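You operate a simulated robot arm through the tools that you are given. There is no shell and no other tool. Be economical: measure what you need, move in short steps, check, and stop when the job is done.

You are at the controls of a simulated robot arm. One attempt, no reset.

JOB
Staple the white sheaf and clip it to the orange folder with the red clip.
Fine: fingers out of the slot, then one staple, in the corner; stand the sheaf in the folder's slot; leave the other sheaves and the teal clip.

It is judged by the outcome, as a careful person would: the job done as asked, and still so three seconds after it is handed in. It fails if anything else is knocked over, pushed out of place, dropped, spilled or broken.

ROBOT AND FRAMES
A 6-joint arm with a two-finger parallel gripper, fixed in place. Base frame: the origin is at the foot of the arm, x ahead of it, y to its left, z up; the work surface is at about z = 0. Units: mm, degrees, N and s.
With the tool pointing down near the work surface it reaches from about 140 to 580 mm from the base axis. Its first joint turns from -66.0 to 66.0 degrees. Payload 2.1 kg.
The TCP is the grasp point between the finger pads, 30 mm short of the fingertips. In the tool frame z runs along the fingers and y along their closing line. The gripper opens to 94 mm. The fingers are 28 mm wide and 10 mm thick; the gripper's body (50 by 96 mm) begins 55 mm behind the TCP.
Orientation is told as [roll, pitch, yaw] about the base's x, y, z axes, in that order, counted from this pose: with the fingers straight down and closing along the base's y, the tool's x points along the base's -x, its y along +y and its z along -z.

CONTROLS
- The arm moves only by the tool arm_command. Its argument "targets" is a list of rows, each an object of numbers (a shift or turn left out is 0, a gripper value left out holds the last): "jaw": the closure, from 0 (fully open) to 1 (shut); "dx", "dy", "dz": the shift along the base's x, y, z in units of 400 mm (1.0 is 400 mm); "wx", "wy", "wz": the turn, a rotation vector about the base's x, y, z in units of 120 degrees (1.0 is 120 degrees). In form: [{"jaw": .., "dx": .., "dy": .., "dz": .., "wx": .., "wy": .., "wz": ..}, ...]. A call has 1 to 10 rows; each row is the pose to reach, as a shift and turn from the pose commanded when the call began. A call with a number of a shift or a turn outside -1 to 1 is refused whole. A row lasts 0.2 s, in which the tool goes at most 50 mm and 8.6 degrees; a call with a longer step from one row to the next is refused whole, and so is a gripper value outside its range. Where a pose cannot be reached the arm comes as near as it can. A force on the tool above 90 N (or 10 N above the force at the start of the call, whichever is more), or a blocked arm, ends the call early, and 0.2 s more pass. The fingers move at their own pace (about 72 mm/s each) and stop on an object; they squeeze with about 31 N. The grip force told is the motor's: it shows also when the fingers shut on nothing. Time passes only in rows, and 0.2 s behind the last, so rows that repeat a pose let the fingers close. The reply holds the time, the measured pose of the TCP, the force on the tool along the base axes, the opening and the grip force, in the units named above and with some noise, with the torque about the TCP (base axes, N m) and any sound that the robot's microphone picked up, and new pictures: "pictures" is both (left out), scene, wrist or none.
- Cameras (640 x 400 px; columns grow to the right, rows downward): "scene" is fixed at [42.8, -356.4, 500.9]; the picture's right is [0.90, -0.43, 0.00], its down [-0.17, -0.36, -0.92] and it looks along [0.39, 0.83, -0.40] (base axes); focal length 259 px, centre (320, 200). "wrist" rides on the gripper at [76, 14, -103] in the tool frame; the picture's right is [-0.18, 0.98, 0.00], its down [-0.75, -0.14, -0.64] and it looks along [-0.63, -0.12, 0.77] (tool axes); focal length 243 px, centre (320, 200). There is no depth. A picture from a camera that has moved, and an enlarged one, comes with that camera's place and axes in the base frame and with its lens.
- enlarge(camera, box): a new picture of the part [left, top, right, bottom] of that camera's present view, enlarged. No time passes.
- sign_off(): hands the job in; it is judged then, once.

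Go step by step. Nothing tells you positions but the pictures and the camera data: compare them with the known pose of the tool, close in by small moves and look again before you grip or let go. The budget is 120 turns and 200 pictures, counting those below and the enlarged ones. Unless the task says otherwise, let go and move clear before handing in, and close with one line.

The tools are called by a JSON object that holds its "api" and its "payload". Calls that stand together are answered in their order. arm_command: Moves the arm, as the interface text tells. Its arguments: {"type":"object","properties":{"targets":{"type":"array","items":{"type":"object","properties":{"jaw":{"type":"number"},"dx":{"type":"number"},"dy":{"type":"number"},"dz":{"type":"number"},"wx":{"type":"number"},"wy":{"type":"number"},"wz":{"type":"number"}}}},"pictures":{"type":"string","enum":["both","scene","wrist","none"]}},"required":["targets"]} The other tools are called the same way: enlarge (camera, box) takes an enlarged picture of a part of a camera's view; sign_off () hands the job in.

At the start:

```text
time_s: 0.0
position: [266.6, 88.6, 399.8]
orientation: [0.1, -0.1, 0.1]
ft_force: [0.1, 0.3, -1.2]
wrist_torque: [-0.01, 0.03, 0.01]
width: 93.9
finger_force: 0.0
```

scene: 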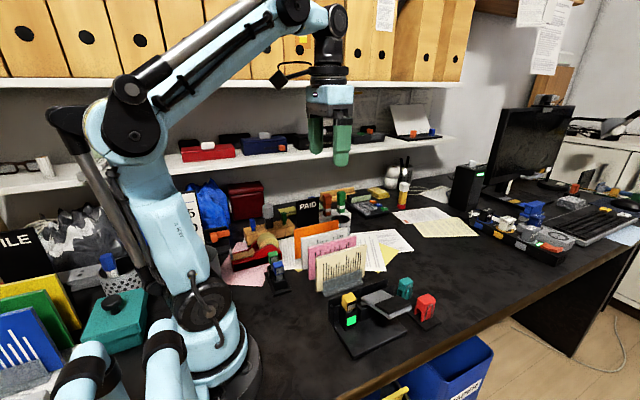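
wrist: 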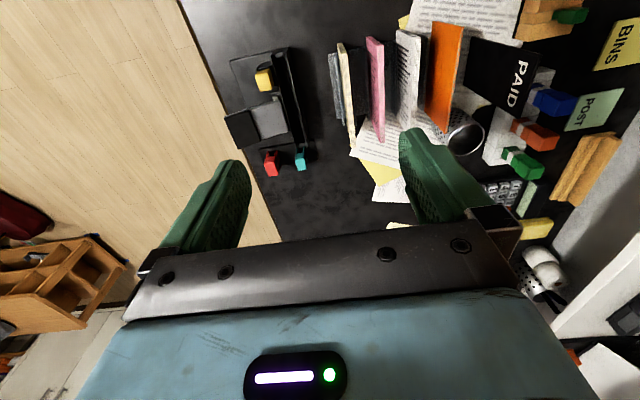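

I see a stapler-like machine with a green light, red and teal clips, and sheaves with an orange folder in a rack. I'll look closer first.

{"api": "enlarge", "payload": {"camera": "scene", "box": [280, 200, 460, 370]}}

{"api": "enlarge", "payload": {"camera": "wrist", "box": [210, 0, 530, 200]}}

```text
2.35 times, centred on (370, 285) of scene
camera zoom: at [42.8, -356.4, 500.9], right [0.9, -0.43, 0.0], down [-0.17, -0.36, -0.92], along [0.39, 0.83, -0.4], focal length 608 px, centre (202, 0)
```

zoom: 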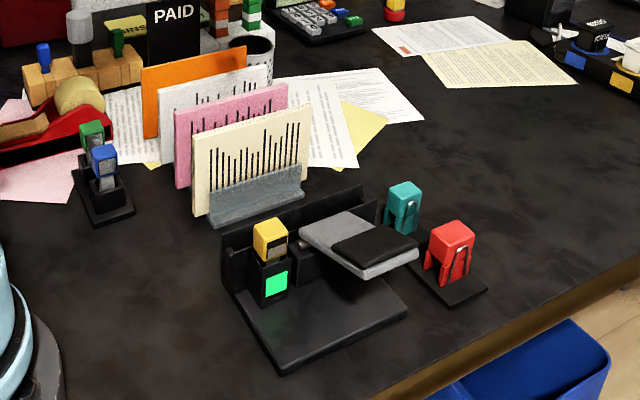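

```text
2.00 times, centred on (370, 100) of wrist
camera zoom: at [188.6, 102.5, 501.4], right [0.18, 0.98, 0.0], down [0.75, -0.14, 0.64], along [0.63, -0.12, -0.77], focal length 485 px, centre (220, 400)
```

zoom: 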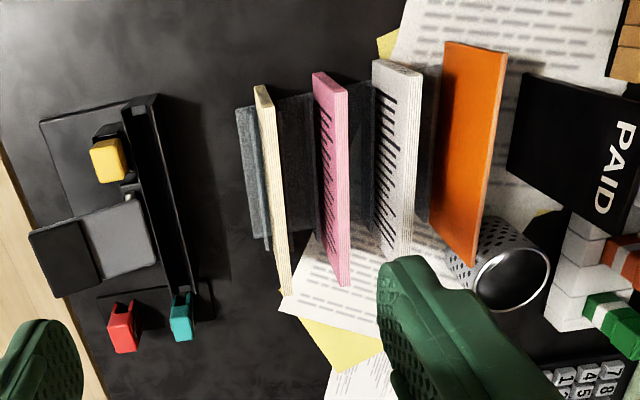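

The white sheaf stands third in the rack, at about x 257–412, y 225 and z 110 at the top. The orange folder is behind it near y 275, and the stapler is around (310, 0). I'll move the wrist camera to look at the stapler.

{"api": "arm_command", "payload": {"targets": [{"jaw": 0, "dy": -0.055, "dz": -0.07}, {"dy": -0.11, "dz": -0.14}, {"dy": -0.165, "dz": -0.21}, {"dy": -0.22, "dz": -0.28}], "pictures": "wrist"}}

{"api": "enlarge", "payload": {"camera": "scene", "box": [330, 270, 450, 360]}}

```text
time_s: 1.0
position: [265.0, 0.4, 285.8]
orientation: [0.0, -0.1, 0.1]
ft_force: [0.9, -0.7, 0.0]
wrist_torque: [-0.03, 0.0, 0.01]
width: 93.9
finger_force: 0.1
camera wrist: at [187.9, 14.6, 387.4], right [0.18, 0.98, 0.0], down [0.75, -0.14, 0.64], along [0.63, -0.12, -0.77], focal length 243 px, centre (320, 200)
```

wrist: 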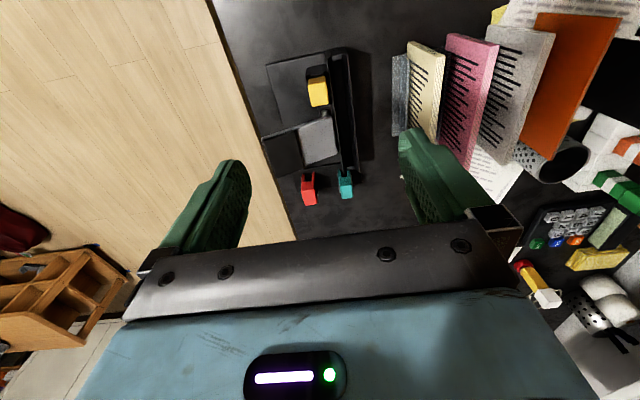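

```text
4.44 times, centred on (390, 315) of scene
camera zoom: at [42.8, -356.4, 500.9], right [0.9, -0.43, 0.0], down [-0.17, -0.36, -0.92], along [0.39, 0.83, -0.4], focal length 1150 px, centre (9, -311)
```

zoom: 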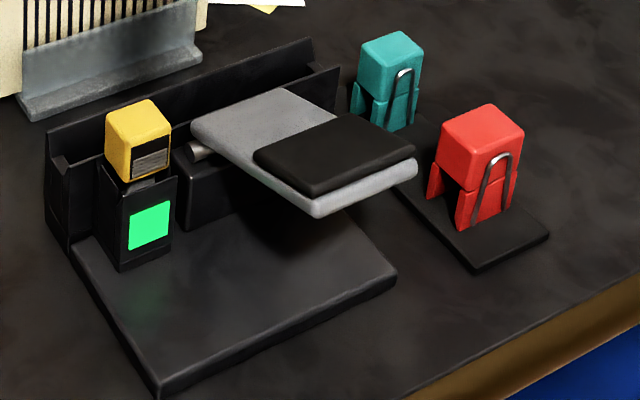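

{"api": "enlarge", "payload": {"camera": "wrist", "box": [250, 30, 410, 230]}}

{"api": "enlarge", "payload": {"camera": "wrist", "box": [380, 0, 620, 190]}}

```text
2.00 times, centred on (330, 130) of wrist
camera zoom: at [187.9, 14.6, 387.4], right [0.18, 0.98, 0.0], down [0.75, -0.14, 0.64], along [0.63, -0.12, -0.77], focal length 485 px, centre (300, 340)
```

zoom: 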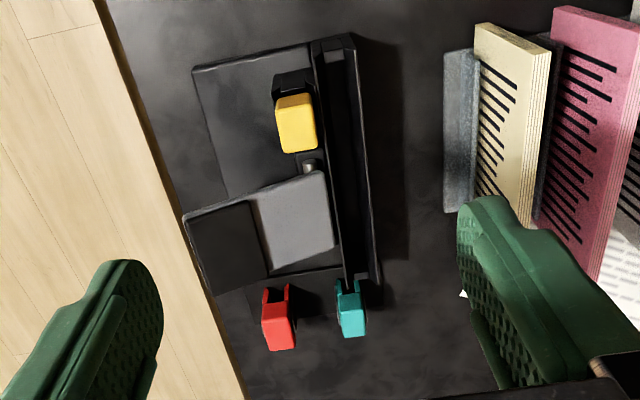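

```text
2.11 times, centred on (500, 95) of wrist
camera zoom: at [187.9, 14.6, 387.4], right [0.18, 0.98, 0.0], down [0.75, -0.14, 0.64], along [0.63, -0.12, -0.77], focal length 511 px, centre (-59, 421)
```

zoom: 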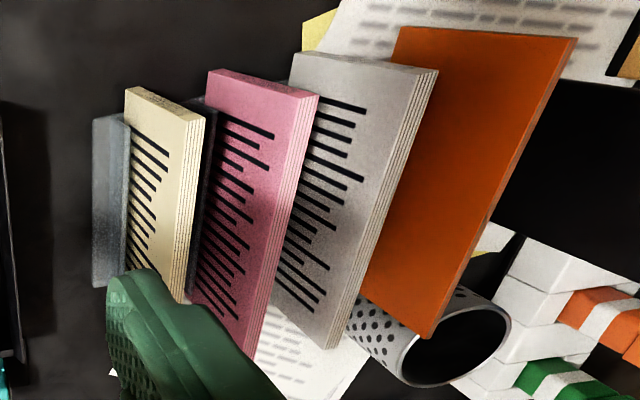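

The stapler has a long channel, a paddle and a lamp tower. I'll lower the camera for a closer look.

{"api": "arm_command", "payload": {"targets": [{"dz": -0.1, "dx": -0.04}, {"dz": -0.2, "dx": -0.08}, {"dz": -0.28, "dx": -0.12}], "pictures": "wrist"}}

{"api": "enlarge", "payload": {"camera": "wrist", "box": [240, 20, 440, 180]}}

```text
time_s: 1.8
position: [216.0, 1.1, 175.4]
orientation: [0.0, -0.2, 0.0]
ft_force: [0.4, -0.3, -1.0]
wrist_torque: [-0.03, 0.01, -0.01]
width: 94.0
finger_force: 0.1
camera wrist: at [138.8, 14.8, 275.9], right [0.18, 0.98, 0.0], down [0.75, -0.14, 0.64], along [0.63, -0.12, -0.77], focal length 243 px, centre (320, 200)
```

wrist: 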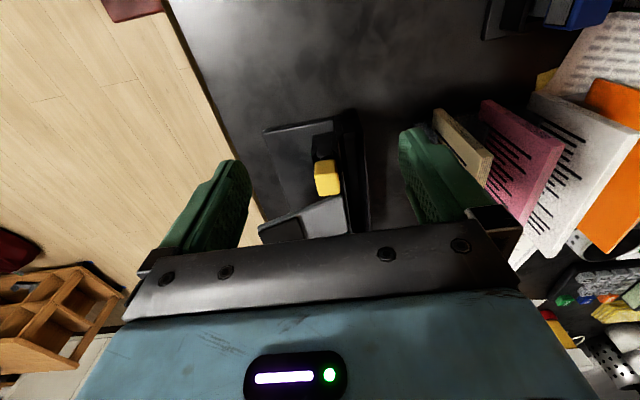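

```text
2.50 times, centred on (340, 100) of wrist
camera zoom: at [138.8, 14.8, 275.9], right [0.18, 0.98, 0.0], down [0.75, -0.14, 0.64], along [0.63, -0.12, -0.77], focal length 606 px, centre (270, 450)
```

zoom: 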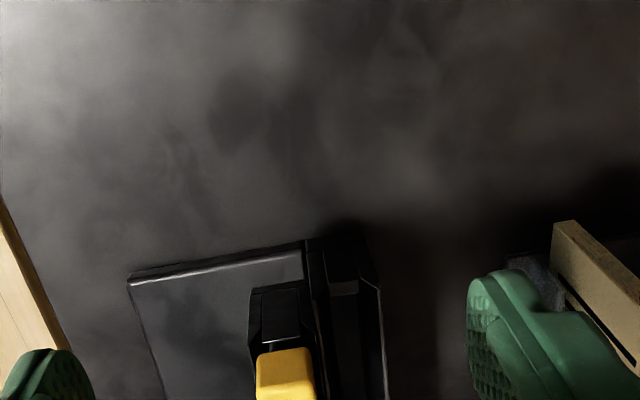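

{"api": "arm_command", "payload": {"targets": [{"dz": 0.05, "dx": 0.1}, {"dz": 0.07, "dx": 0.2}], "pictures": "wrist"}}

{"api": "enlarge", "payload": {"camera": "wrist", "box": [240, 20, 440, 220]}}

```text
time_s: 2.4
position: [297.9, 2.7, 204.0]
orientation: [-0.1, -0.1, 0.1]
ft_force: [-0.3, -0.5, -0.3]
wrist_torque: [-0.02, -0.01, 0.01]
width: 94.0
finger_force: 0.1
camera wrist: at [221.0, 16.5, 306.5], right [0.18, 0.98, 0.0], down [0.75, -0.14, 0.64], along [0.63, -0.12, -0.77], focal length 243 px, centre (320, 200)
```

wrist: 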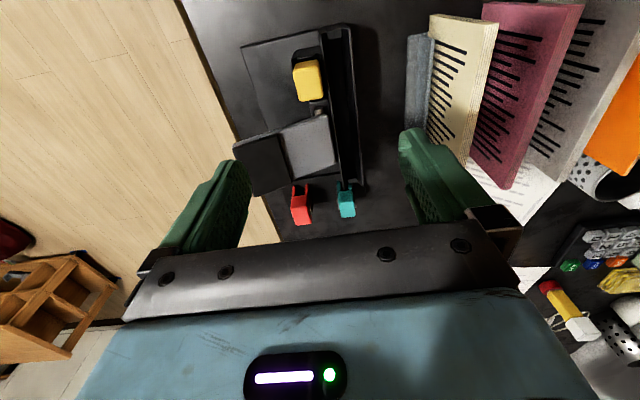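

```text
2.00 times, centred on (340, 120) of wrist
camera zoom: at [221.0, 16.5, 306.5], right [0.18, 0.98, 0.0], down [0.75, -0.14, 0.64], along [0.63, -0.12, -0.77], focal length 485 px, centre (280, 360)
```

zoom: 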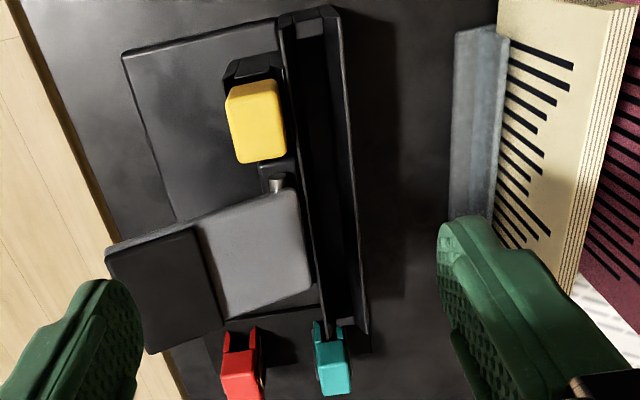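

{"api": "enlarge", "payload": {"camera": "wrist", "box": [300, 15, 380, 75]}}

{"api": "enlarge", "payload": {"camera": "wrist", "box": [290, 70, 390, 200]}}

```text
6.67 times, centred on (340, 45) of wrist
camera zoom: at [221.0, 16.5, 306.5], right [0.18, 0.98, 0.0], down [0.75, -0.14, 0.64], along [0.63, -0.12, -0.77], focal length 1618 px, centre (187, 1233)
```

zoom: 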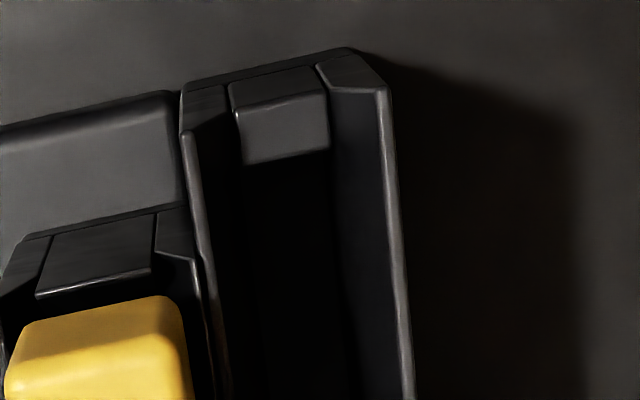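

```text
3.08 times, centred on (340, 135) of wrist
camera zoom: at [221.0, 16.5, 306.5], right [0.18, 0.98, 0.0], down [0.75, -0.14, 0.64], along [0.63, -0.12, -0.77], focal length 746 px, centre (258, 400)
```

zoom: 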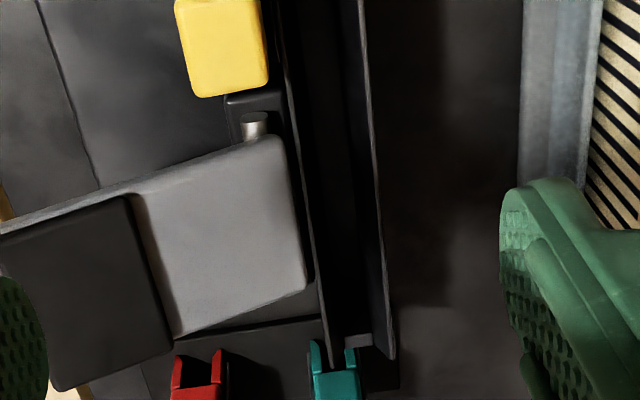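

The channel centre is at about y = 22, with a stop at x ≈ 251, open at the far end and wall tops at z ≈ 68. Next I'll look at the rack from above.

{"api": "arm_command", "payload": {"targets": [{"dz": 0.1}, {"dz": 0.15, "dy": 0.1}, {"dz": 0.15, "dy": 0.2}, {"dz": 0.15, "dy": 0.3}, {"dz": 0.15, "dy": 0.4}, {"dz": 0.15, "dy": 0.51}], "pictures": "both"}}

{"api": "enlarge", "payload": {"camera": "wrist", "box": [220, 0, 420, 140]}}

```text
time_s: 3.8
position: [297.5, 203.8, 265.1]
orientation: [0.0, -0.2, -0.1]
ft_force: [-0.5, -0.3, 0.3]
wrist_torque: [0.01, 0.01, -0.01]
width: 93.9
finger_force: 0.0
camera wrist: at [220.9, 218.5, 366.6], right [0.19, 0.98, 0.0], down [0.75, -0.14, 0.64], along [0.63, -0.12, -0.77], focal length 243 px, centre (320, 200)
```

scene: 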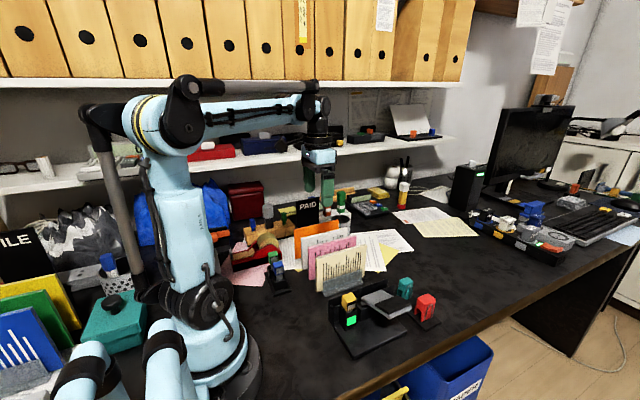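
wrist: 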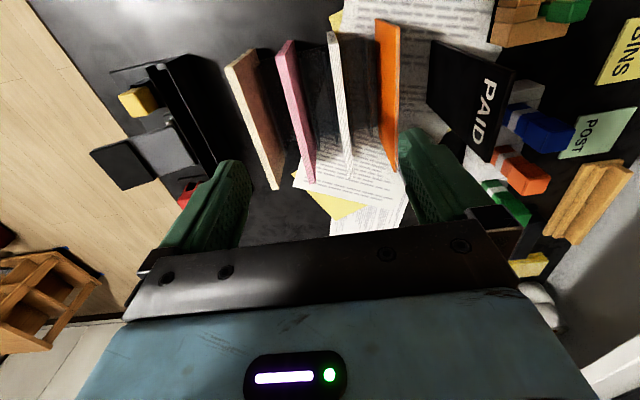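

```text
2.86 times, centred on (320, 70) of wrist
camera zoom: at [220.9, 218.5, 366.6], right [0.19, 0.98, 0.0], down [0.75, -0.14, 0.64], along [0.63, -0.12, -0.77], focal length 693 px, centre (320, 571)
```

zoom: 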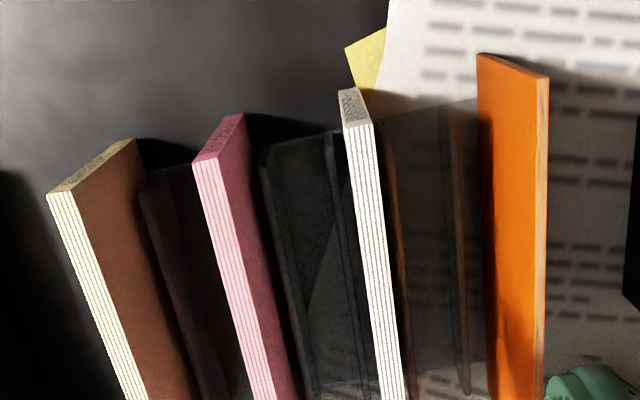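

{"api": "arm_command", "payload": {"targets": [{"dz": -0.05, "dy": 0.08, "dx": 0.02}, {"dz": -0.1, "dy": 0.1, "dx": 0.04}], "pictures": "wrist"}}

{"api": "enlarge", "payload": {"camera": "wrist", "box": [240, 0, 400, 100]}}

{"api": "enlarge", "payload": {"camera": "wrist", "box": [260, 90, 420, 230]}}

```text
time_s: 4.4
position: [313.3, 244.4, 224.0]
orientation: [0.0, -0.1, 0.0]
ft_force: [-0.2, 0.5, 0.3]
wrist_torque: [0.0, -0.01, 0.02]
width: 93.9
finger_force: 0.3
camera wrist: at [236.3, 257.8, 326.3], right [0.18, 0.98, 0.0], down [0.75, -0.14, 0.64], along [0.63, -0.12, -0.77], focal length 243 px, centre (320, 200)
```

wrist: 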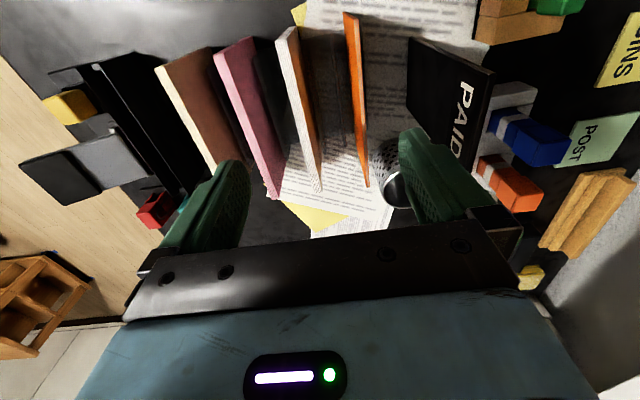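

```text
4.00 times, centred on (320, 50) of wrist
camera zoom: at [236.3, 257.8, 326.3], right [0.18, 0.98, 0.0], down [0.75, -0.14, 0.64], along [0.63, -0.12, -0.77], focal length 970 px, centre (320, 800)
```

zoom: 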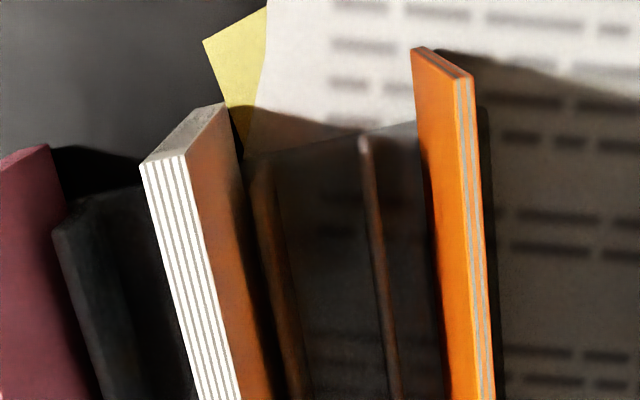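

```text
2.86 times, centred on (340, 160) of wrist
camera zoom: at [236.3, 257.8, 326.3], right [0.18, 0.98, 0.0], down [0.75, -0.14, 0.64], along [0.63, -0.12, -0.77], focal length 693 px, centre (263, 314)
```

zoom: 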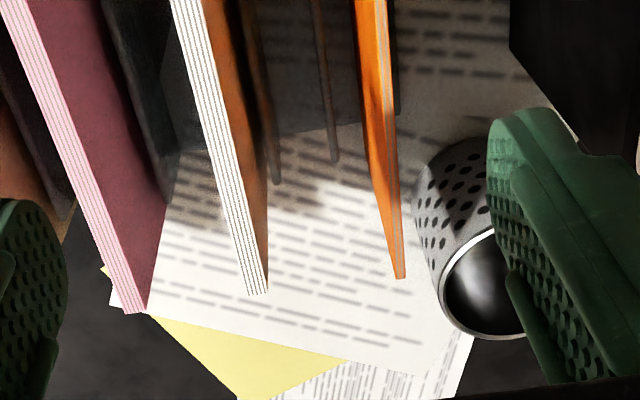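

White sheaf: x 255–405, y centre 224, thickness about 9.4. Folder: y ≈ 278–281, top z ≈ 118. The front wall of the folder's slot is at y ≈ 262–264. Next I'll inspect the red clip.

{"api": "arm_command", "payload": {"targets": [{"dz": 0.05, "dy": -0.1, "dx": 0.03}, {"dz": 0.05, "dy": -0.2, "dx": 0.07}, {"dz": 0.05, "dy": -0.3, "dx": 0.11}, {"dz": 0.05, "dy": -0.4, "dx": 0.15}, {"dz": 0.0, "dy": -0.5, "dx": 0.18}, {"dz": -0.05, "dy": -0.6, "dx": 0.22}, {"dz": -0.1, "dy": -0.7, "dx": 0.25}], "pictures": "wrist"}}

{"api": "enlarge", "payload": {"camera": "wrist", "box": [240, 40, 400, 200]}}

{"api": "enlarge", "payload": {"camera": "scene", "box": [390, 265, 450, 335]}}

```text
time_s: 6.0
position: [413.4, -35.9, 183.4]
orientation: [0.0, -0.2, 0.0]
ft_force: [0.4, 0.7, 0.6]
wrist_torque: [0.0, -0.01, -0.02]
width: 94.0
finger_force: 0.0
camera wrist: at [336.1, -22.2, 283.8], right [0.18, 0.98, 0.0], down [0.75, -0.14, 0.64], along [0.63, -0.12, -0.77], focal length 243 px, centre (320, 200)
```

wrist: 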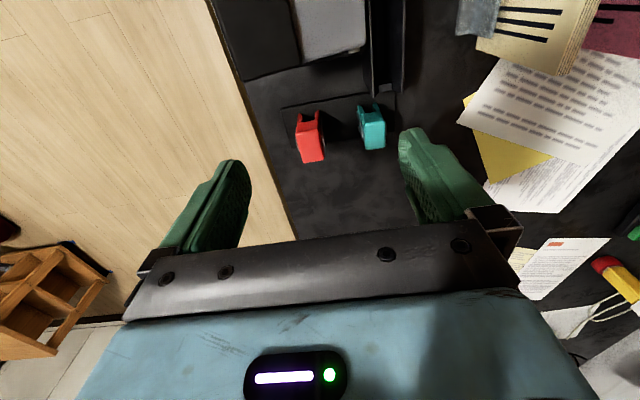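

```text
2.50 times, centred on (320, 120) of wrist
camera zoom: at [336.1, -22.2, 283.8], right [0.18, 0.98, 0.0], down [0.75, -0.14, 0.64], along [0.63, -0.12, -0.77], focal length 606 px, centre (320, 400)
```

zoom: 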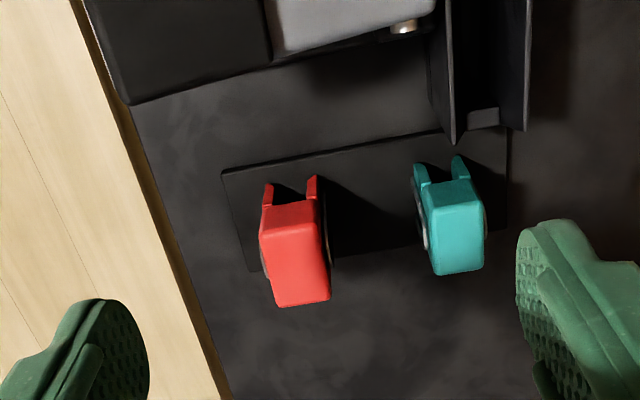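

```text
5.71 times, centred on (420, 300) of scene
camera zoom: at [42.8, -356.3, 500.9], right [0.9, -0.43, 0.0], down [-0.17, -0.36, -0.92], along [0.39, 0.83, -0.4], focal length 1478 px, centre (-251, -371)
```

zoom: 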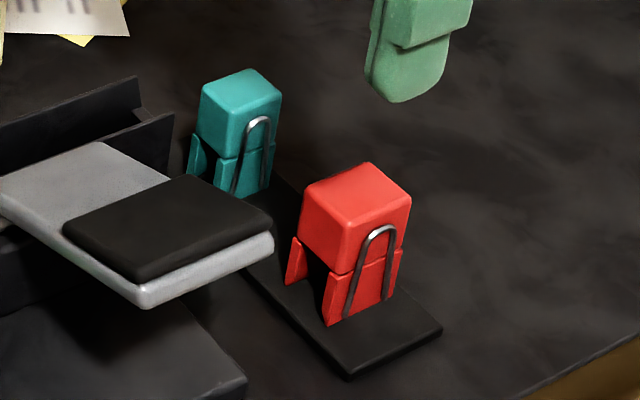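

The red clip's block is centred near (452, -52) with its top at z ≈ 60 and its jaws opening downward along y. Now a closer look at the stapler's head and lamp.

{"api": "enlarge", "payload": {"camera": "scene", "box": [328, 282, 388, 332]}}

{"api": "enlarge", "payload": {"camera": "wrist", "box": [220, 0, 420, 100]}}

```text
8.00 times, centred on (358, 307) of scene
camera zoom: at [42.8, -356.3, 500.9], right [0.9, -0.43, 0.0], down [-0.17, -0.36, -0.92], along [0.39, 0.83, -0.4], focal length 2069 px, centre (16, -656)
```

zoom: 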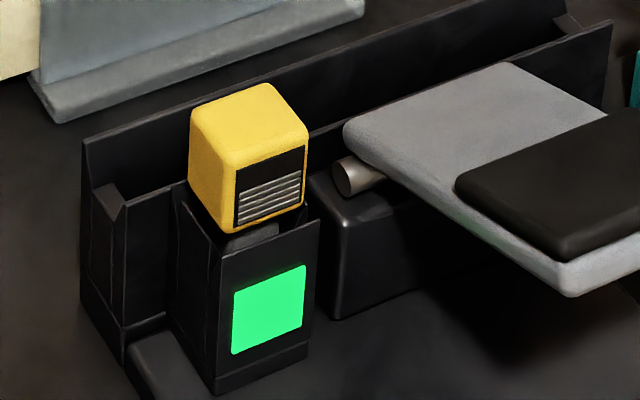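

```text
3.20 times, centred on (320, 50) of wrist
camera zoom: at [336.1, -22.2, 283.8], right [0.18, 0.98, 0.0], down [0.75, -0.14, 0.64], along [0.63, -0.12, -0.77], focal length 776 px, centre (320, 680)
```

zoom: 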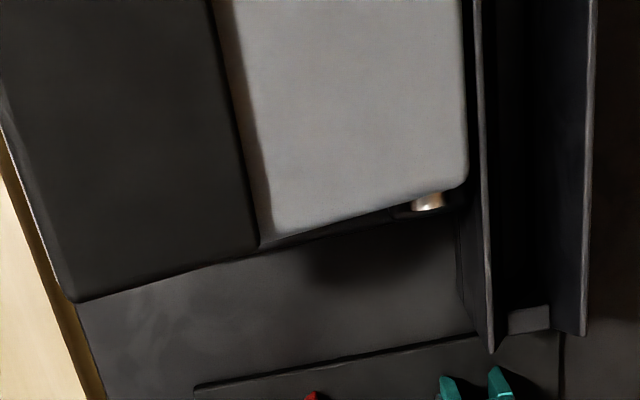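

{"api": "enlarge", "payload": {"camera": "scene", "box": [255, 240, 305, 300]}}

{"api": "enlarge", "payload": {"camera": "scene", "box": [290, 210, 390, 300]}}

```text
6.67 times, centred on (280, 270) of scene
camera zoom: at [42.8, -356.3, 500.9], right [0.9, -0.43, 0.0], down [-0.17, -0.36, -0.92], along [0.39, 0.83, -0.4], focal length 1724 px, centre (587, -267)
```

zoom: 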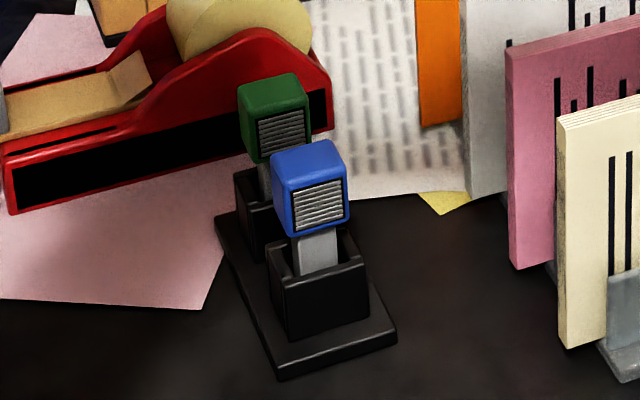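

```text
4.44 times, centred on (340, 255) of scene
camera zoom: at [42.8, -356.3, 500.9], right [0.9, -0.43, 0.0], down [-0.17, -0.36, -0.92], along [0.39, 0.83, -0.4], focal length 1150 px, centre (231, -44)
```

zoom: 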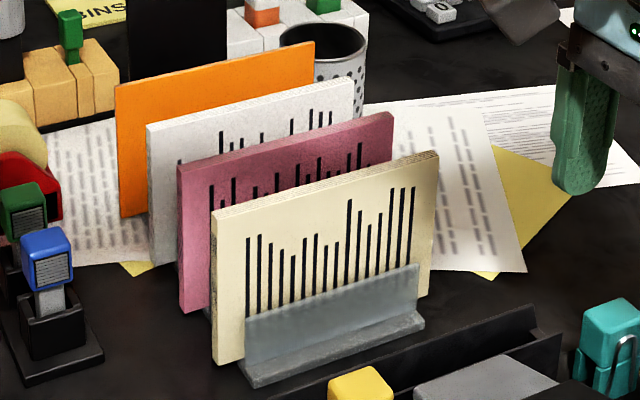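

The yellow magazine holds staples and the lamp is green, so the stapler looks ready. I'll go over the far end of the white sheaf with the jaws partly closed.

{"api": "arm_command", "payload": {"targets": [{"dz": 0.1, "jaw": 0.574}, {"dz": 0.1, "dy": 0.11}, {"dz": 0.1, "dy": 0.22, "dx": -0.02}, {"dz": 0.1, "dy": 0.33, "dx": -0.04}, {"dz": 0.1, "dy": 0.44, "dx": -0.05}, {"dz": 0.1, "dy": 0.55, "dx": -0.055}, {"dz": 0.05, "dy": 0.65, "dx": -0.055}, {"dz": 0.0, "dy": 0.65, "dx": -0.055}], "pictures": "both"}}

{"api": "enlarge", "payload": {"camera": "wrist", "box": [220, 0, 460, 180]}}

```text
time_s: 7.8
position: [391.5, 227.0, 182.0]
orientation: [-0.1, -0.1, -0.1]
ft_force: [-0.5, -0.4, -0.8]
wrist_torque: [-0.01, -0.04, -0.02]
width: 40.1
finger_force: 0.1
camera wrist: at [314.9, 240.2, 284.0], right [0.18, 0.98, 0.0], down [0.75, -0.14, 0.64], along [0.63, -0.12, -0.77], focal length 243 px, centre (320, 200)
```

scene: 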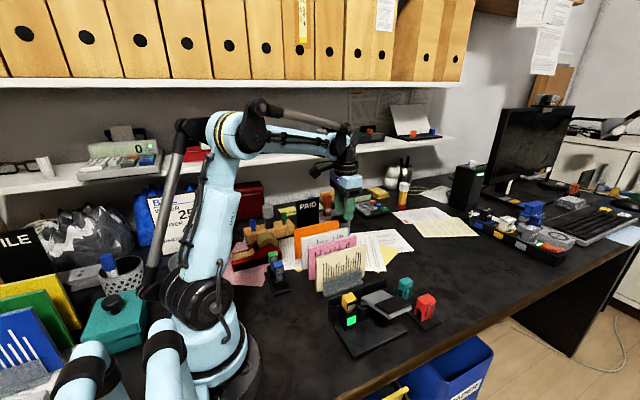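
wrist: 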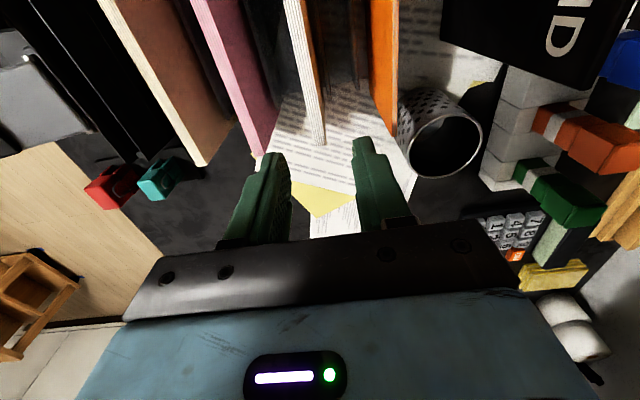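

```text
2.22 times, centred on (340, 90) of wrist
camera zoom: at [314.9, 240.2, 284.0], right [0.18, 0.98, 0.0], down [0.75, -0.14, 0.64], along [0.63, -0.12, -0.77], focal length 539 px, centre (276, 444)
```

zoom: 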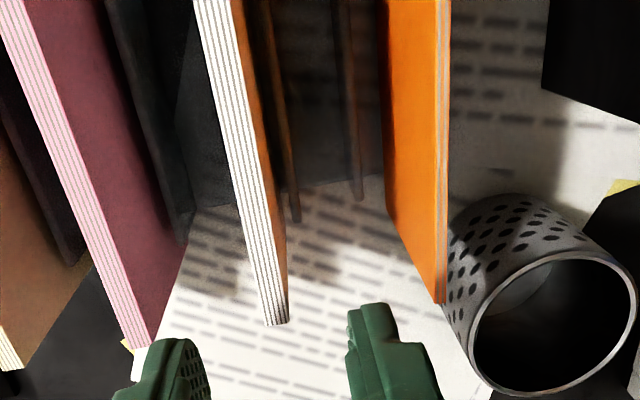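

I'm over the far end of the sheaf and descending to grip it, with the fingertips staying above the slot walls.

{"api": "arm_command", "payload": {"targets": [{"dy": -0.009, "dx": -0.003, "dz": -0.08}, {"dy": -0.009, "dx": -0.003, "dz": -0.15}, {"dy": -0.009, "dx": -0.003, "dz": -0.197}], "pictures": "wrist"}}

{"api": "enlarge", "payload": {"camera": "wrist", "box": [220, 0, 460, 220]}}

```text
time_s: 8.6
position: [390.9, 220.9, 104.4]
orientation: [0.0, 0.0, 0.0]
ft_force: [-0.5, 0.4, 0.5]
wrist_torque: [0.01, -0.02, -0.03]
width: 39.8
finger_force: 0.1
camera wrist: at [314.1, 234.9, 206.1], right [0.18, 0.98, 0.0], down [0.75, -0.14, 0.64], along [0.63, -0.12, -0.77], focal length 243 px, centre (320, 200)
```

wrist: 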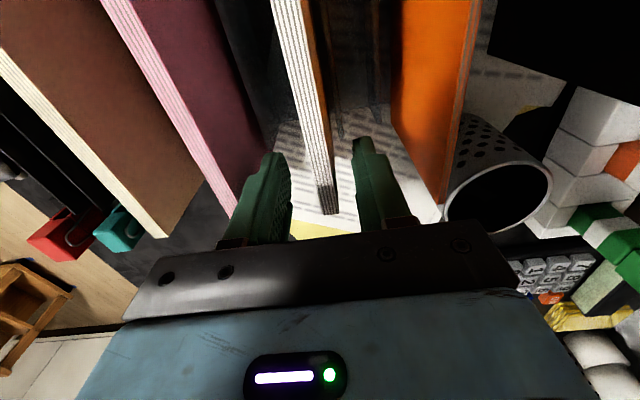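

```text
1.82 times, centred on (340, 110) of wrist
camera zoom: at [314.1, 234.9, 206.1], right [0.18, 0.98, 0.0], down [0.75, -0.14, 0.64], along [0.63, -0.12, -0.77], focal length 441 px, centre (284, 364)
```

zoom: 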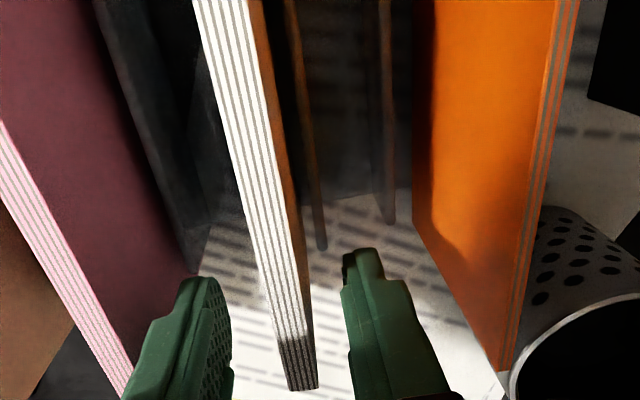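

{"api": "arm_command", "payload": {"targets": [{"dy": 0.003, "jaw": 0.8}, {"dy": 0.003, "jaw": 0.9}, {"dy": 0.003, "jaw": 1.0}, {"dy": 0.003, "jaw": 1.0}], "pictures": "wrist"}}

```text
time_s: 9.6
position: [391.8, 221.8, 104.9]
orientation: [0.0, 0.0, 0.1]
ft_force: [-1.0, 0.5, 0.4]
wrist_torque: [0.0, -0.06, 0.01]
width: 12.7
finger_force: 30.8
camera wrist: at [314.2, 235.8, 206.3], right [0.18, 0.98, 0.0], down [0.75, -0.14, 0.64], along [0.63, -0.12, -0.77], focal length 243 px, centre (320, 200)
```

wrist: 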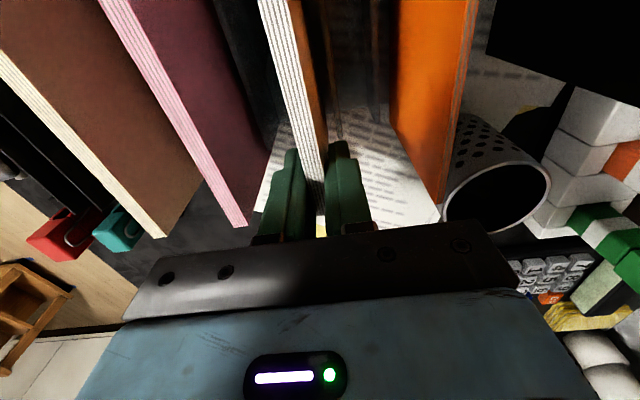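

{"api": "arm_command", "payload": {"targets": [{"dz": 0.05, "jaw": 1.0}, {"dz": 0.15}, {"dz": 0.25}, {"dz": 0.35}, {"dz": 0.35}], "pictures": "both"}}

{"api": "enlarge", "payload": {"camera": "scene", "box": [280, 160, 420, 290]}}

```text
time_s: 10.8
position: [391.2, 225.1, 245.9]
orientation: [0.0, 0.0, -0.1]
ft_force: [-0.8, 0.1, -1.9]
wrist_torque: [0.02, -0.06, 0.02]
width: 12.9
finger_force: 31.2
camera wrist: at [313.9, 237.7, 347.0], right [0.18, 0.98, 0.0], down [0.75, -0.14, 0.64], along [0.63, -0.12, -0.77], focal length 243 px, centre (320, 200)
```

scene: 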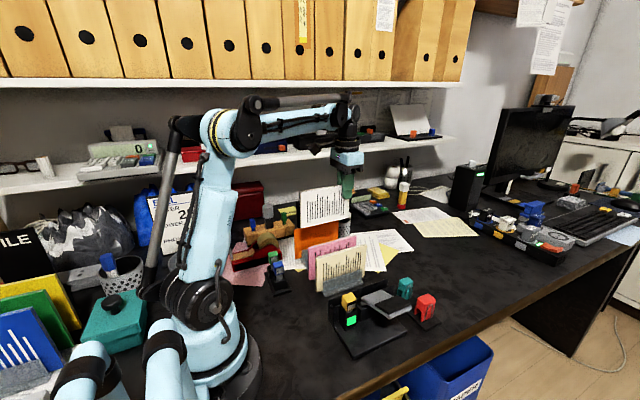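
wrist: 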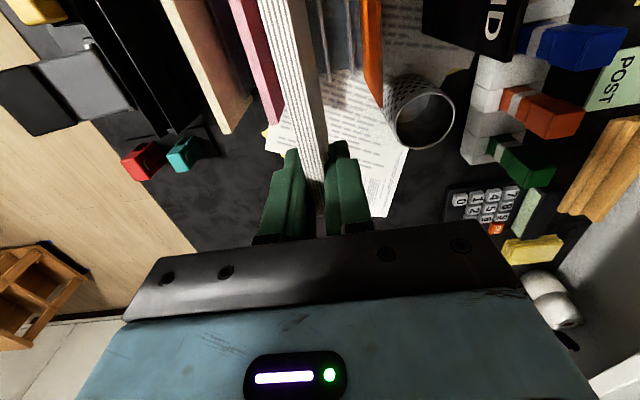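

```text
3.08 times, centred on (350, 225) of scene
camera zoom: at [42.8, -356.4, 500.9], right [0.9, -0.43, 0.0], down [-0.17, -0.36, -0.92], along [0.39, 0.83, -0.4], focal length 796 px, centre (228, 123)
```

zoom: 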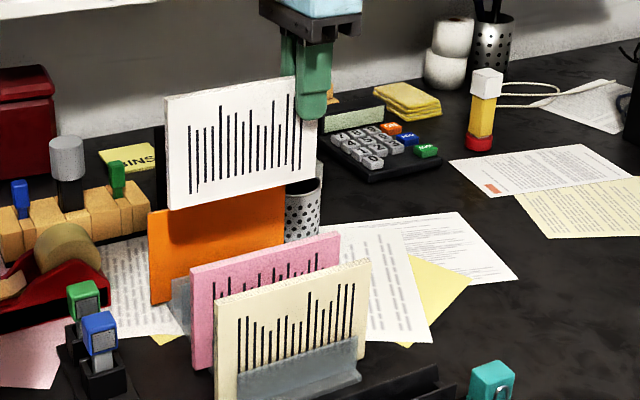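

{"api": "enlarge", "payload": {"camera": "wrist", "box": [240, 0, 420, 130]}}

{"api": "enlarge", "payload": {"camera": "scene", "box": [300, 215, 350, 260]}}

```text
3.08 times, centred on (330, 65) of wrist
camera zoom: at [313.9, 237.7, 347.0], right [0.18, 0.98, 0.0], down [0.75, -0.14, 0.64], along [0.63, -0.12, -0.77], focal length 746 px, centre (289, 615)
```

zoom: 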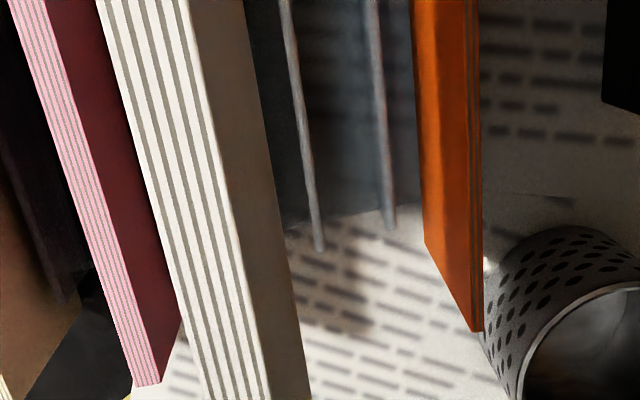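

```text
8.89 times, centred on (325, 238) of scene
camera zoom: at [42.8, -356.4, 500.9], right [0.9, -0.43, 0.0], down [-0.17, -0.36, -0.92], along [0.39, 0.83, -0.4], focal length 2299 px, centre (276, -133)
```

zoom: 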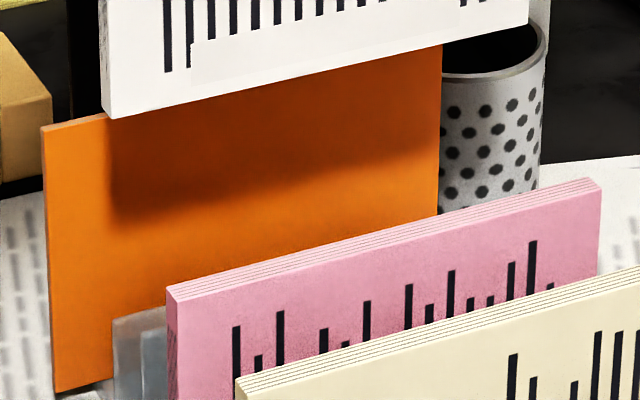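

The sheaf is held level. I'll carry it over the other sheaves to above the stapler channel.

{"api": "arm_command", "payload": {"targets": [{"dy": -0.08, "dx": 0.003}, {"dy": -0.18, "dx": 0.005}, {"dy": -0.28, "dx": 0.005}, {"dy": -0.38, "dx": 0.005}, {"dy": -0.46, "dx": 0.005}, {"dy": -0.506, "dx": 0.005}, {"dy": -0.506, "dx": 0.005}], "pictures": "both"}}

{"api": "enlarge", "payload": {"camera": "wrist", "box": [220, 0, 420, 130]}}

{"api": "enlarge", "payload": {"camera": "scene", "box": [310, 200, 450, 340]}}

```text
time_s: 12.4
position: [391.0, 19.2, 244.2]
orientation: [0.0, -0.2, 0.0]
ft_force: [0.1, -0.2, -0.7]
wrist_torque: [0.02, -0.08, 0.0]
width: 12.7
finger_force: 31.1
camera wrist: at [314.6, 33.0, 346.1], right [0.18, 0.98, 0.0], down [0.75, -0.14, 0.64], along [0.63, -0.12, -0.77], focal length 243 px, centre (320, 200)
```

scene: 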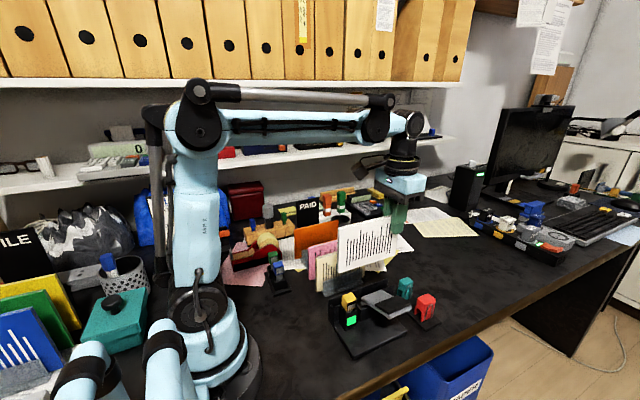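
wrist: 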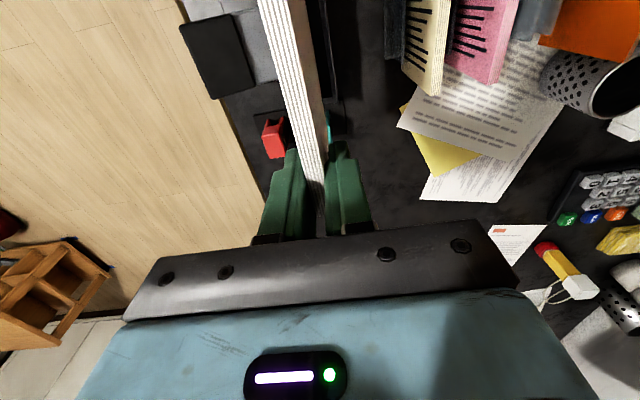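

```text
3.08 times, centred on (320, 65) of wrist
camera zoom: at [314.6, 33.0, 346.1], right [0.18, 0.98, 0.0], down [0.75, -0.14, 0.64], along [0.63, -0.12, -0.77], focal length 746 px, centre (320, 615)
```

zoom: 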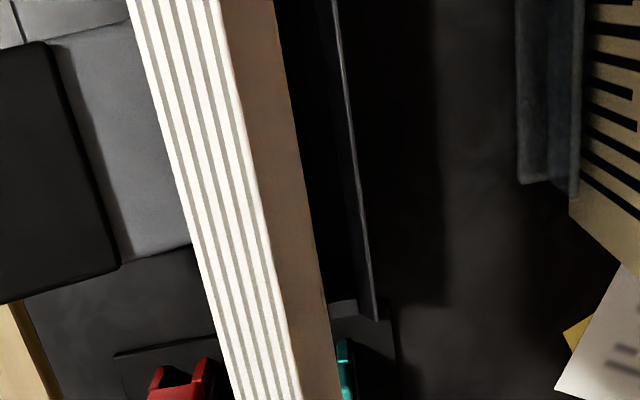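

```text
2.86 times, centred on (380, 270) of scene
camera zoom: at [42.8, -356.4, 500.9], right [0.9, -0.43, 0.0], down [-0.17, -0.36, -0.92], along [0.39, 0.83, -0.4], focal length 739 px, centre (149, 0)
```

zoom: 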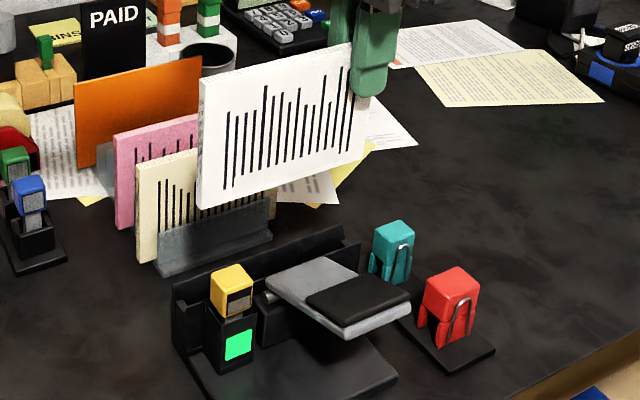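

The sheaf is a bit short in y, by about 3 mm. I'll shift it and lower to just above the walls.

{"api": "arm_command", "payload": {"targets": [{"dy": 0.008, "dz": -0.08}, {"dy": 0.008, "dz": -0.15}, {"dy": 0.008, "dz": -0.15}], "pictures": "wrist"}}

{"api": "enlarge", "payload": {"camera": "wrist", "box": [200, 0, 400, 180]}}

{"api": "enlarge", "payload": {"camera": "scene", "box": [320, 250, 420, 330]}}

```text
time_s: 13.2
position: [392.1, 23.1, 184.2]
orientation: [0.0, -0.1, 0.0]
ft_force: [-0.1, 0.2, -2.0]
wrist_torque: [0.03, -0.06, 0.0]
width: 12.9
finger_force: 30.8
camera wrist: at [315.0, 37.0, 286.6], right [0.18, 0.98, 0.0], down [0.75, -0.14, 0.64], along [0.63, -0.12, -0.77], focal length 243 px, centre (320, 200)
```

wrist: 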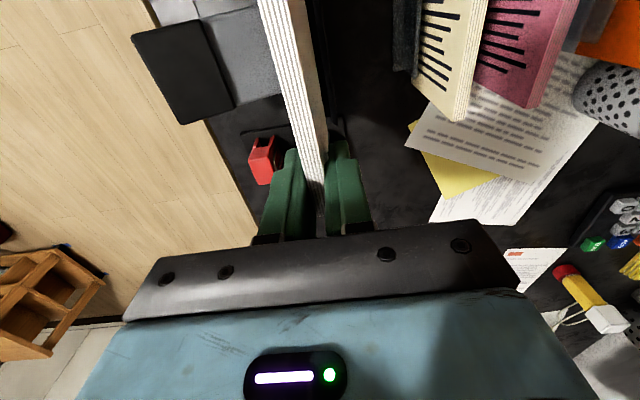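

```text
2.22 times, centred on (300, 90) of wrist
camera zoom: at [315.0, 37.0, 286.6], right [0.18, 0.98, 0.0], down [0.75, -0.14, 0.64], along [0.63, -0.12, -0.77], focal length 539 px, centre (364, 444)
```

zoom: 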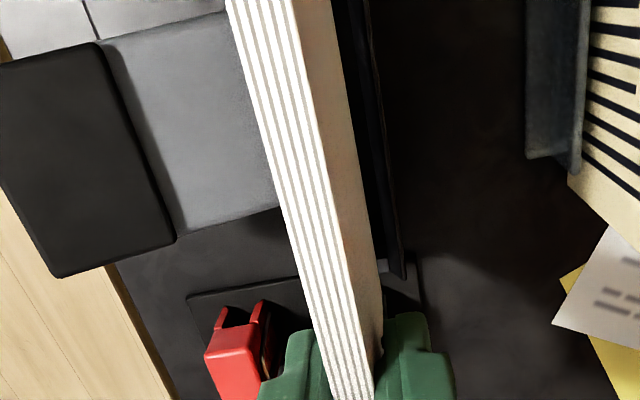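

```text
5.00 times, centred on (370, 290) of scene
camera zoom: at [42.8, -356.4, 500.9], right [0.9, -0.43, 0.0], down [-0.17, -0.36, -0.92], along [0.39, 0.83, -0.4], focal length 1293 px, centre (70, -250)
```

zoom: 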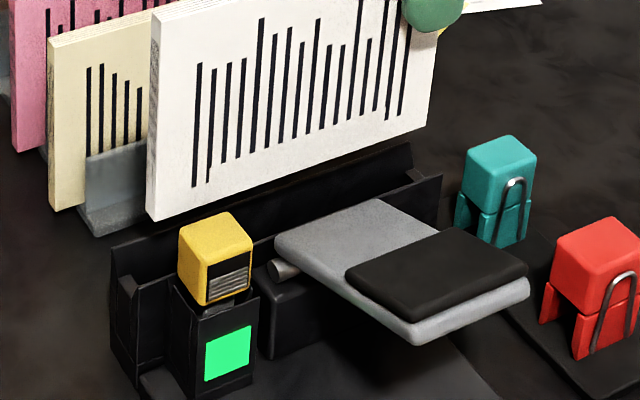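

{"api": "enlarge", "payload": {"camera": "wrist", "box": [300, 0, 400, 70]}}

{"api": "enlarge", "payload": {"camera": "wrist", "box": [300, 60, 400, 130]}}

```text
5.71 times, centred on (350, 35) of wrist
camera zoom: at [315.0, 37.0, 286.6], right [0.18, 0.98, 0.0], down [0.75, -0.14, 0.64], along [0.63, -0.12, -0.77], focal length 1386 px, centre (149, 1143)
```

zoom: 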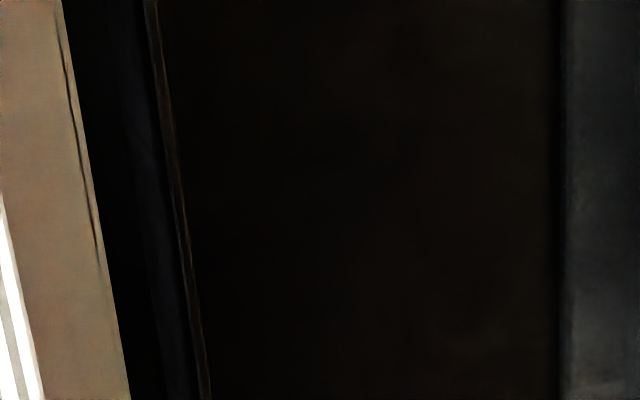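

```text
5.71 times, centred on (350, 95) of wrist
camera zoom: at [315.0, 37.0, 286.6], right [0.18, 0.98, 0.0], down [0.75, -0.14, 0.64], along [0.63, -0.12, -0.77], focal length 1386 px, centre (149, 800)
```

zoom: 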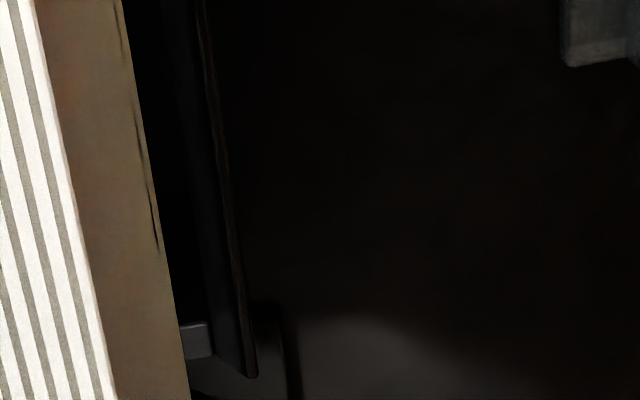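

The alignment is within about a millimetre. I'll shift +1.2 mm and lower into the channel gently.

{"api": "arm_command", "payload": {"targets": [{"dy": 0.003, "dz": -0.02}, {"dy": 0.003, "dz": -0.04}, {"dy": 0.003, "dz": -0.06}, {"dy": 0.003, "dz": -0.08}, {"dy": 0.003, "dz": -0.08}], "pictures": "wrist"}}

{"api": "enlarge", "payload": {"camera": "scene", "box": [320, 250, 420, 330]}}

```text
time_s: 14.4
position: [393.3, 25.1, 152.1]
orientation: [0.0, -0.1, 0.0]
ft_force: [-1.2, 0.0, -0.5]
wrist_torque: [-0.02, -0.08, 0.04]
width: 12.9
finger_force: 31.2
camera wrist: at [315.9, 38.2, 254.1], right [0.18, 0.98, 0.0], down [0.75, -0.14, 0.64], along [0.63, -0.12, -0.77], focal length 243 px, centre (320, 200)
```

wrist: 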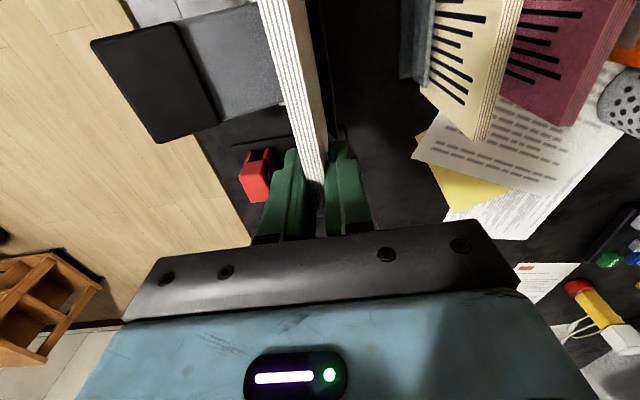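

```text
5.00 times, centred on (370, 290) of scene
camera zoom: at [42.8, -356.4, 500.9], right [0.9, -0.43, 0.0], down [-0.17, -0.36, -0.92], along [0.39, 0.83, -0.4], focal length 1293 px, centre (70, -250)
```

zoom: 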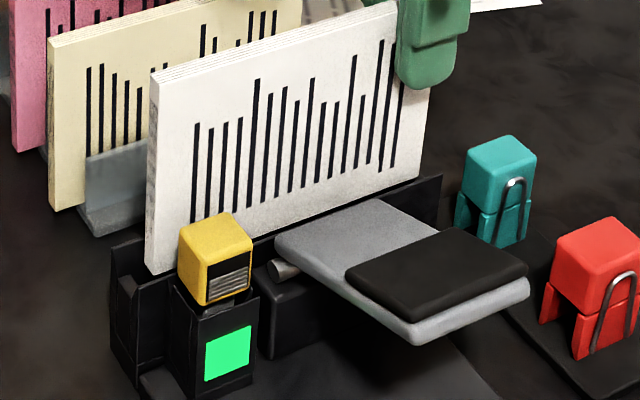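

{"api": "arm_command", "payload": {"targets": [{"dz": -0.015}, {"dz": -0.03}, {"dz": -0.045}, {"dz": -0.045}], "pictures": "none"}}

{"api": "enlarge", "payload": {"camera": "scene", "box": [320, 250, 420, 330]}}

{"api": "enlarge", "payload": {"camera": "wrist", "box": [220, 0, 420, 160]}}

```text
time_s: 15.4
position: [392.5, 24.7, 135.4]
orientation: [0.0, -0.1, 0.1]
ft_force: [0.4, -0.5, -1.6]
wrist_torque: [-0.03, -0.05, 0.01]
width: 12.8
finger_force: 31.1
```

```text
5.00 times, centred on (370, 290) of scene
camera zoom: at [42.8, -356.4, 500.9], right [0.9, -0.43, 0.0], down [-0.17, -0.36, -0.92], along [0.39, 0.83, -0.4], focal length 1293 px, centre (70, -250)
```

zoom: 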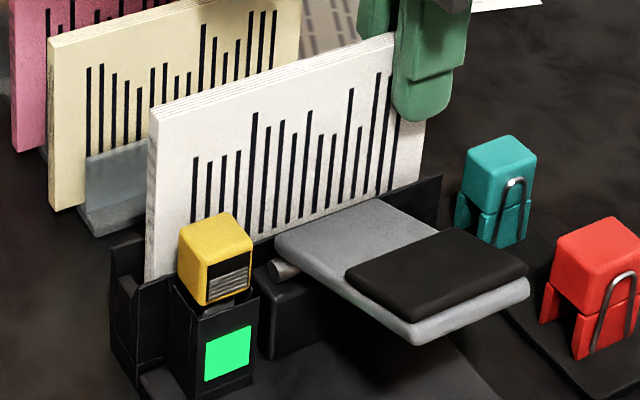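

```text
2.50 times, centred on (320, 80) of wrist
camera zoom: at [315.8, 37.8, 236.3], right [0.18, 0.98, 0.0], down [0.75, -0.14, 0.64], along [0.63, -0.12, -0.77], focal length 606 px, centre (320, 500)
```

zoom: 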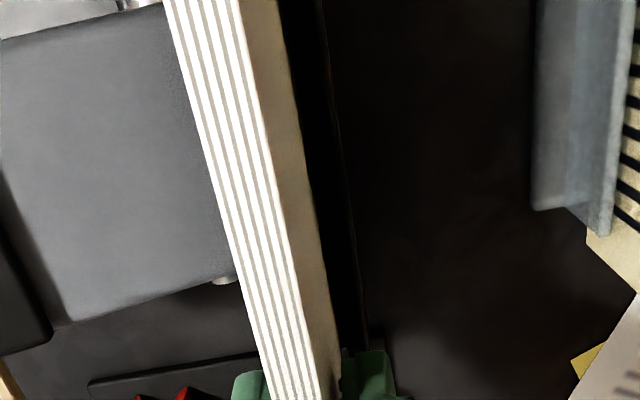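

{"api": "arm_command", "payload": {"targets": [{"dz": -0.015}, {"dz": -0.03}, {"dz": -0.045}, {"dz": -0.06}, {"dz": -0.06}], "pictures": "none"}}

{"api": "enlarge", "payload": {"camera": "scene", "box": [320, 250, 420, 330]}}

```text
time_s: 16.6
position: [391.6, 24.0, 113.7]
orientation: [0.1, -0.2, 0.0]
ft_force: [0.7, 0.3, 28.3]
wrist_torque: [-0.01, 0.05, 0.03]
width: 12.9
finger_force: 31.0
```

```text
5.00 times, centred on (370, 290) of scene
camera zoom: at [42.7, -356.4, 500.9], right [0.9, -0.43, 0.0], down [-0.17, -0.36, -0.92], along [0.39, 0.83, -0.4], focal length 1293 px, centre (70, -250)
```

zoom: 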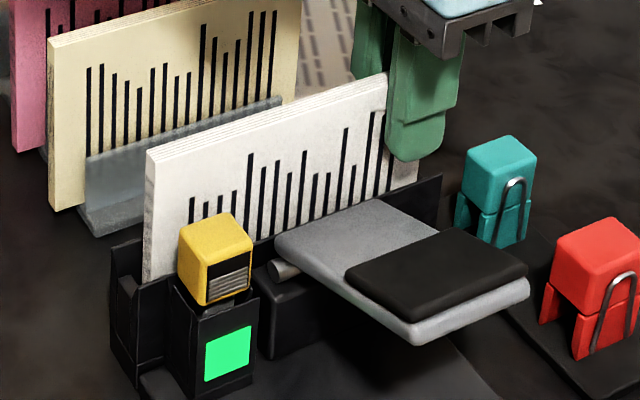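

The sheaf has reached the channel floor (28 N). I'll relieve that a little and slide it toward the stop in −x.

{"api": "arm_command", "payload": {"targets": [{"dz": 0.004}, {"dz": 0.004, "dx": -0.004}, {"dz": 0.004, "dx": -0.008}, {"dz": 0.004, "dx": -0.01}], "pictures": "none"}}

```text
time_s: 17.6
position: [388.5, 24.5, 112.5]
orientation: [0.0, -0.1, 0.0]
ft_force: [0.6, 0.2, -1.5]
wrist_torque: [0.01, -0.1, 0.02]
width: 13.2
finger_force: 30.6
```

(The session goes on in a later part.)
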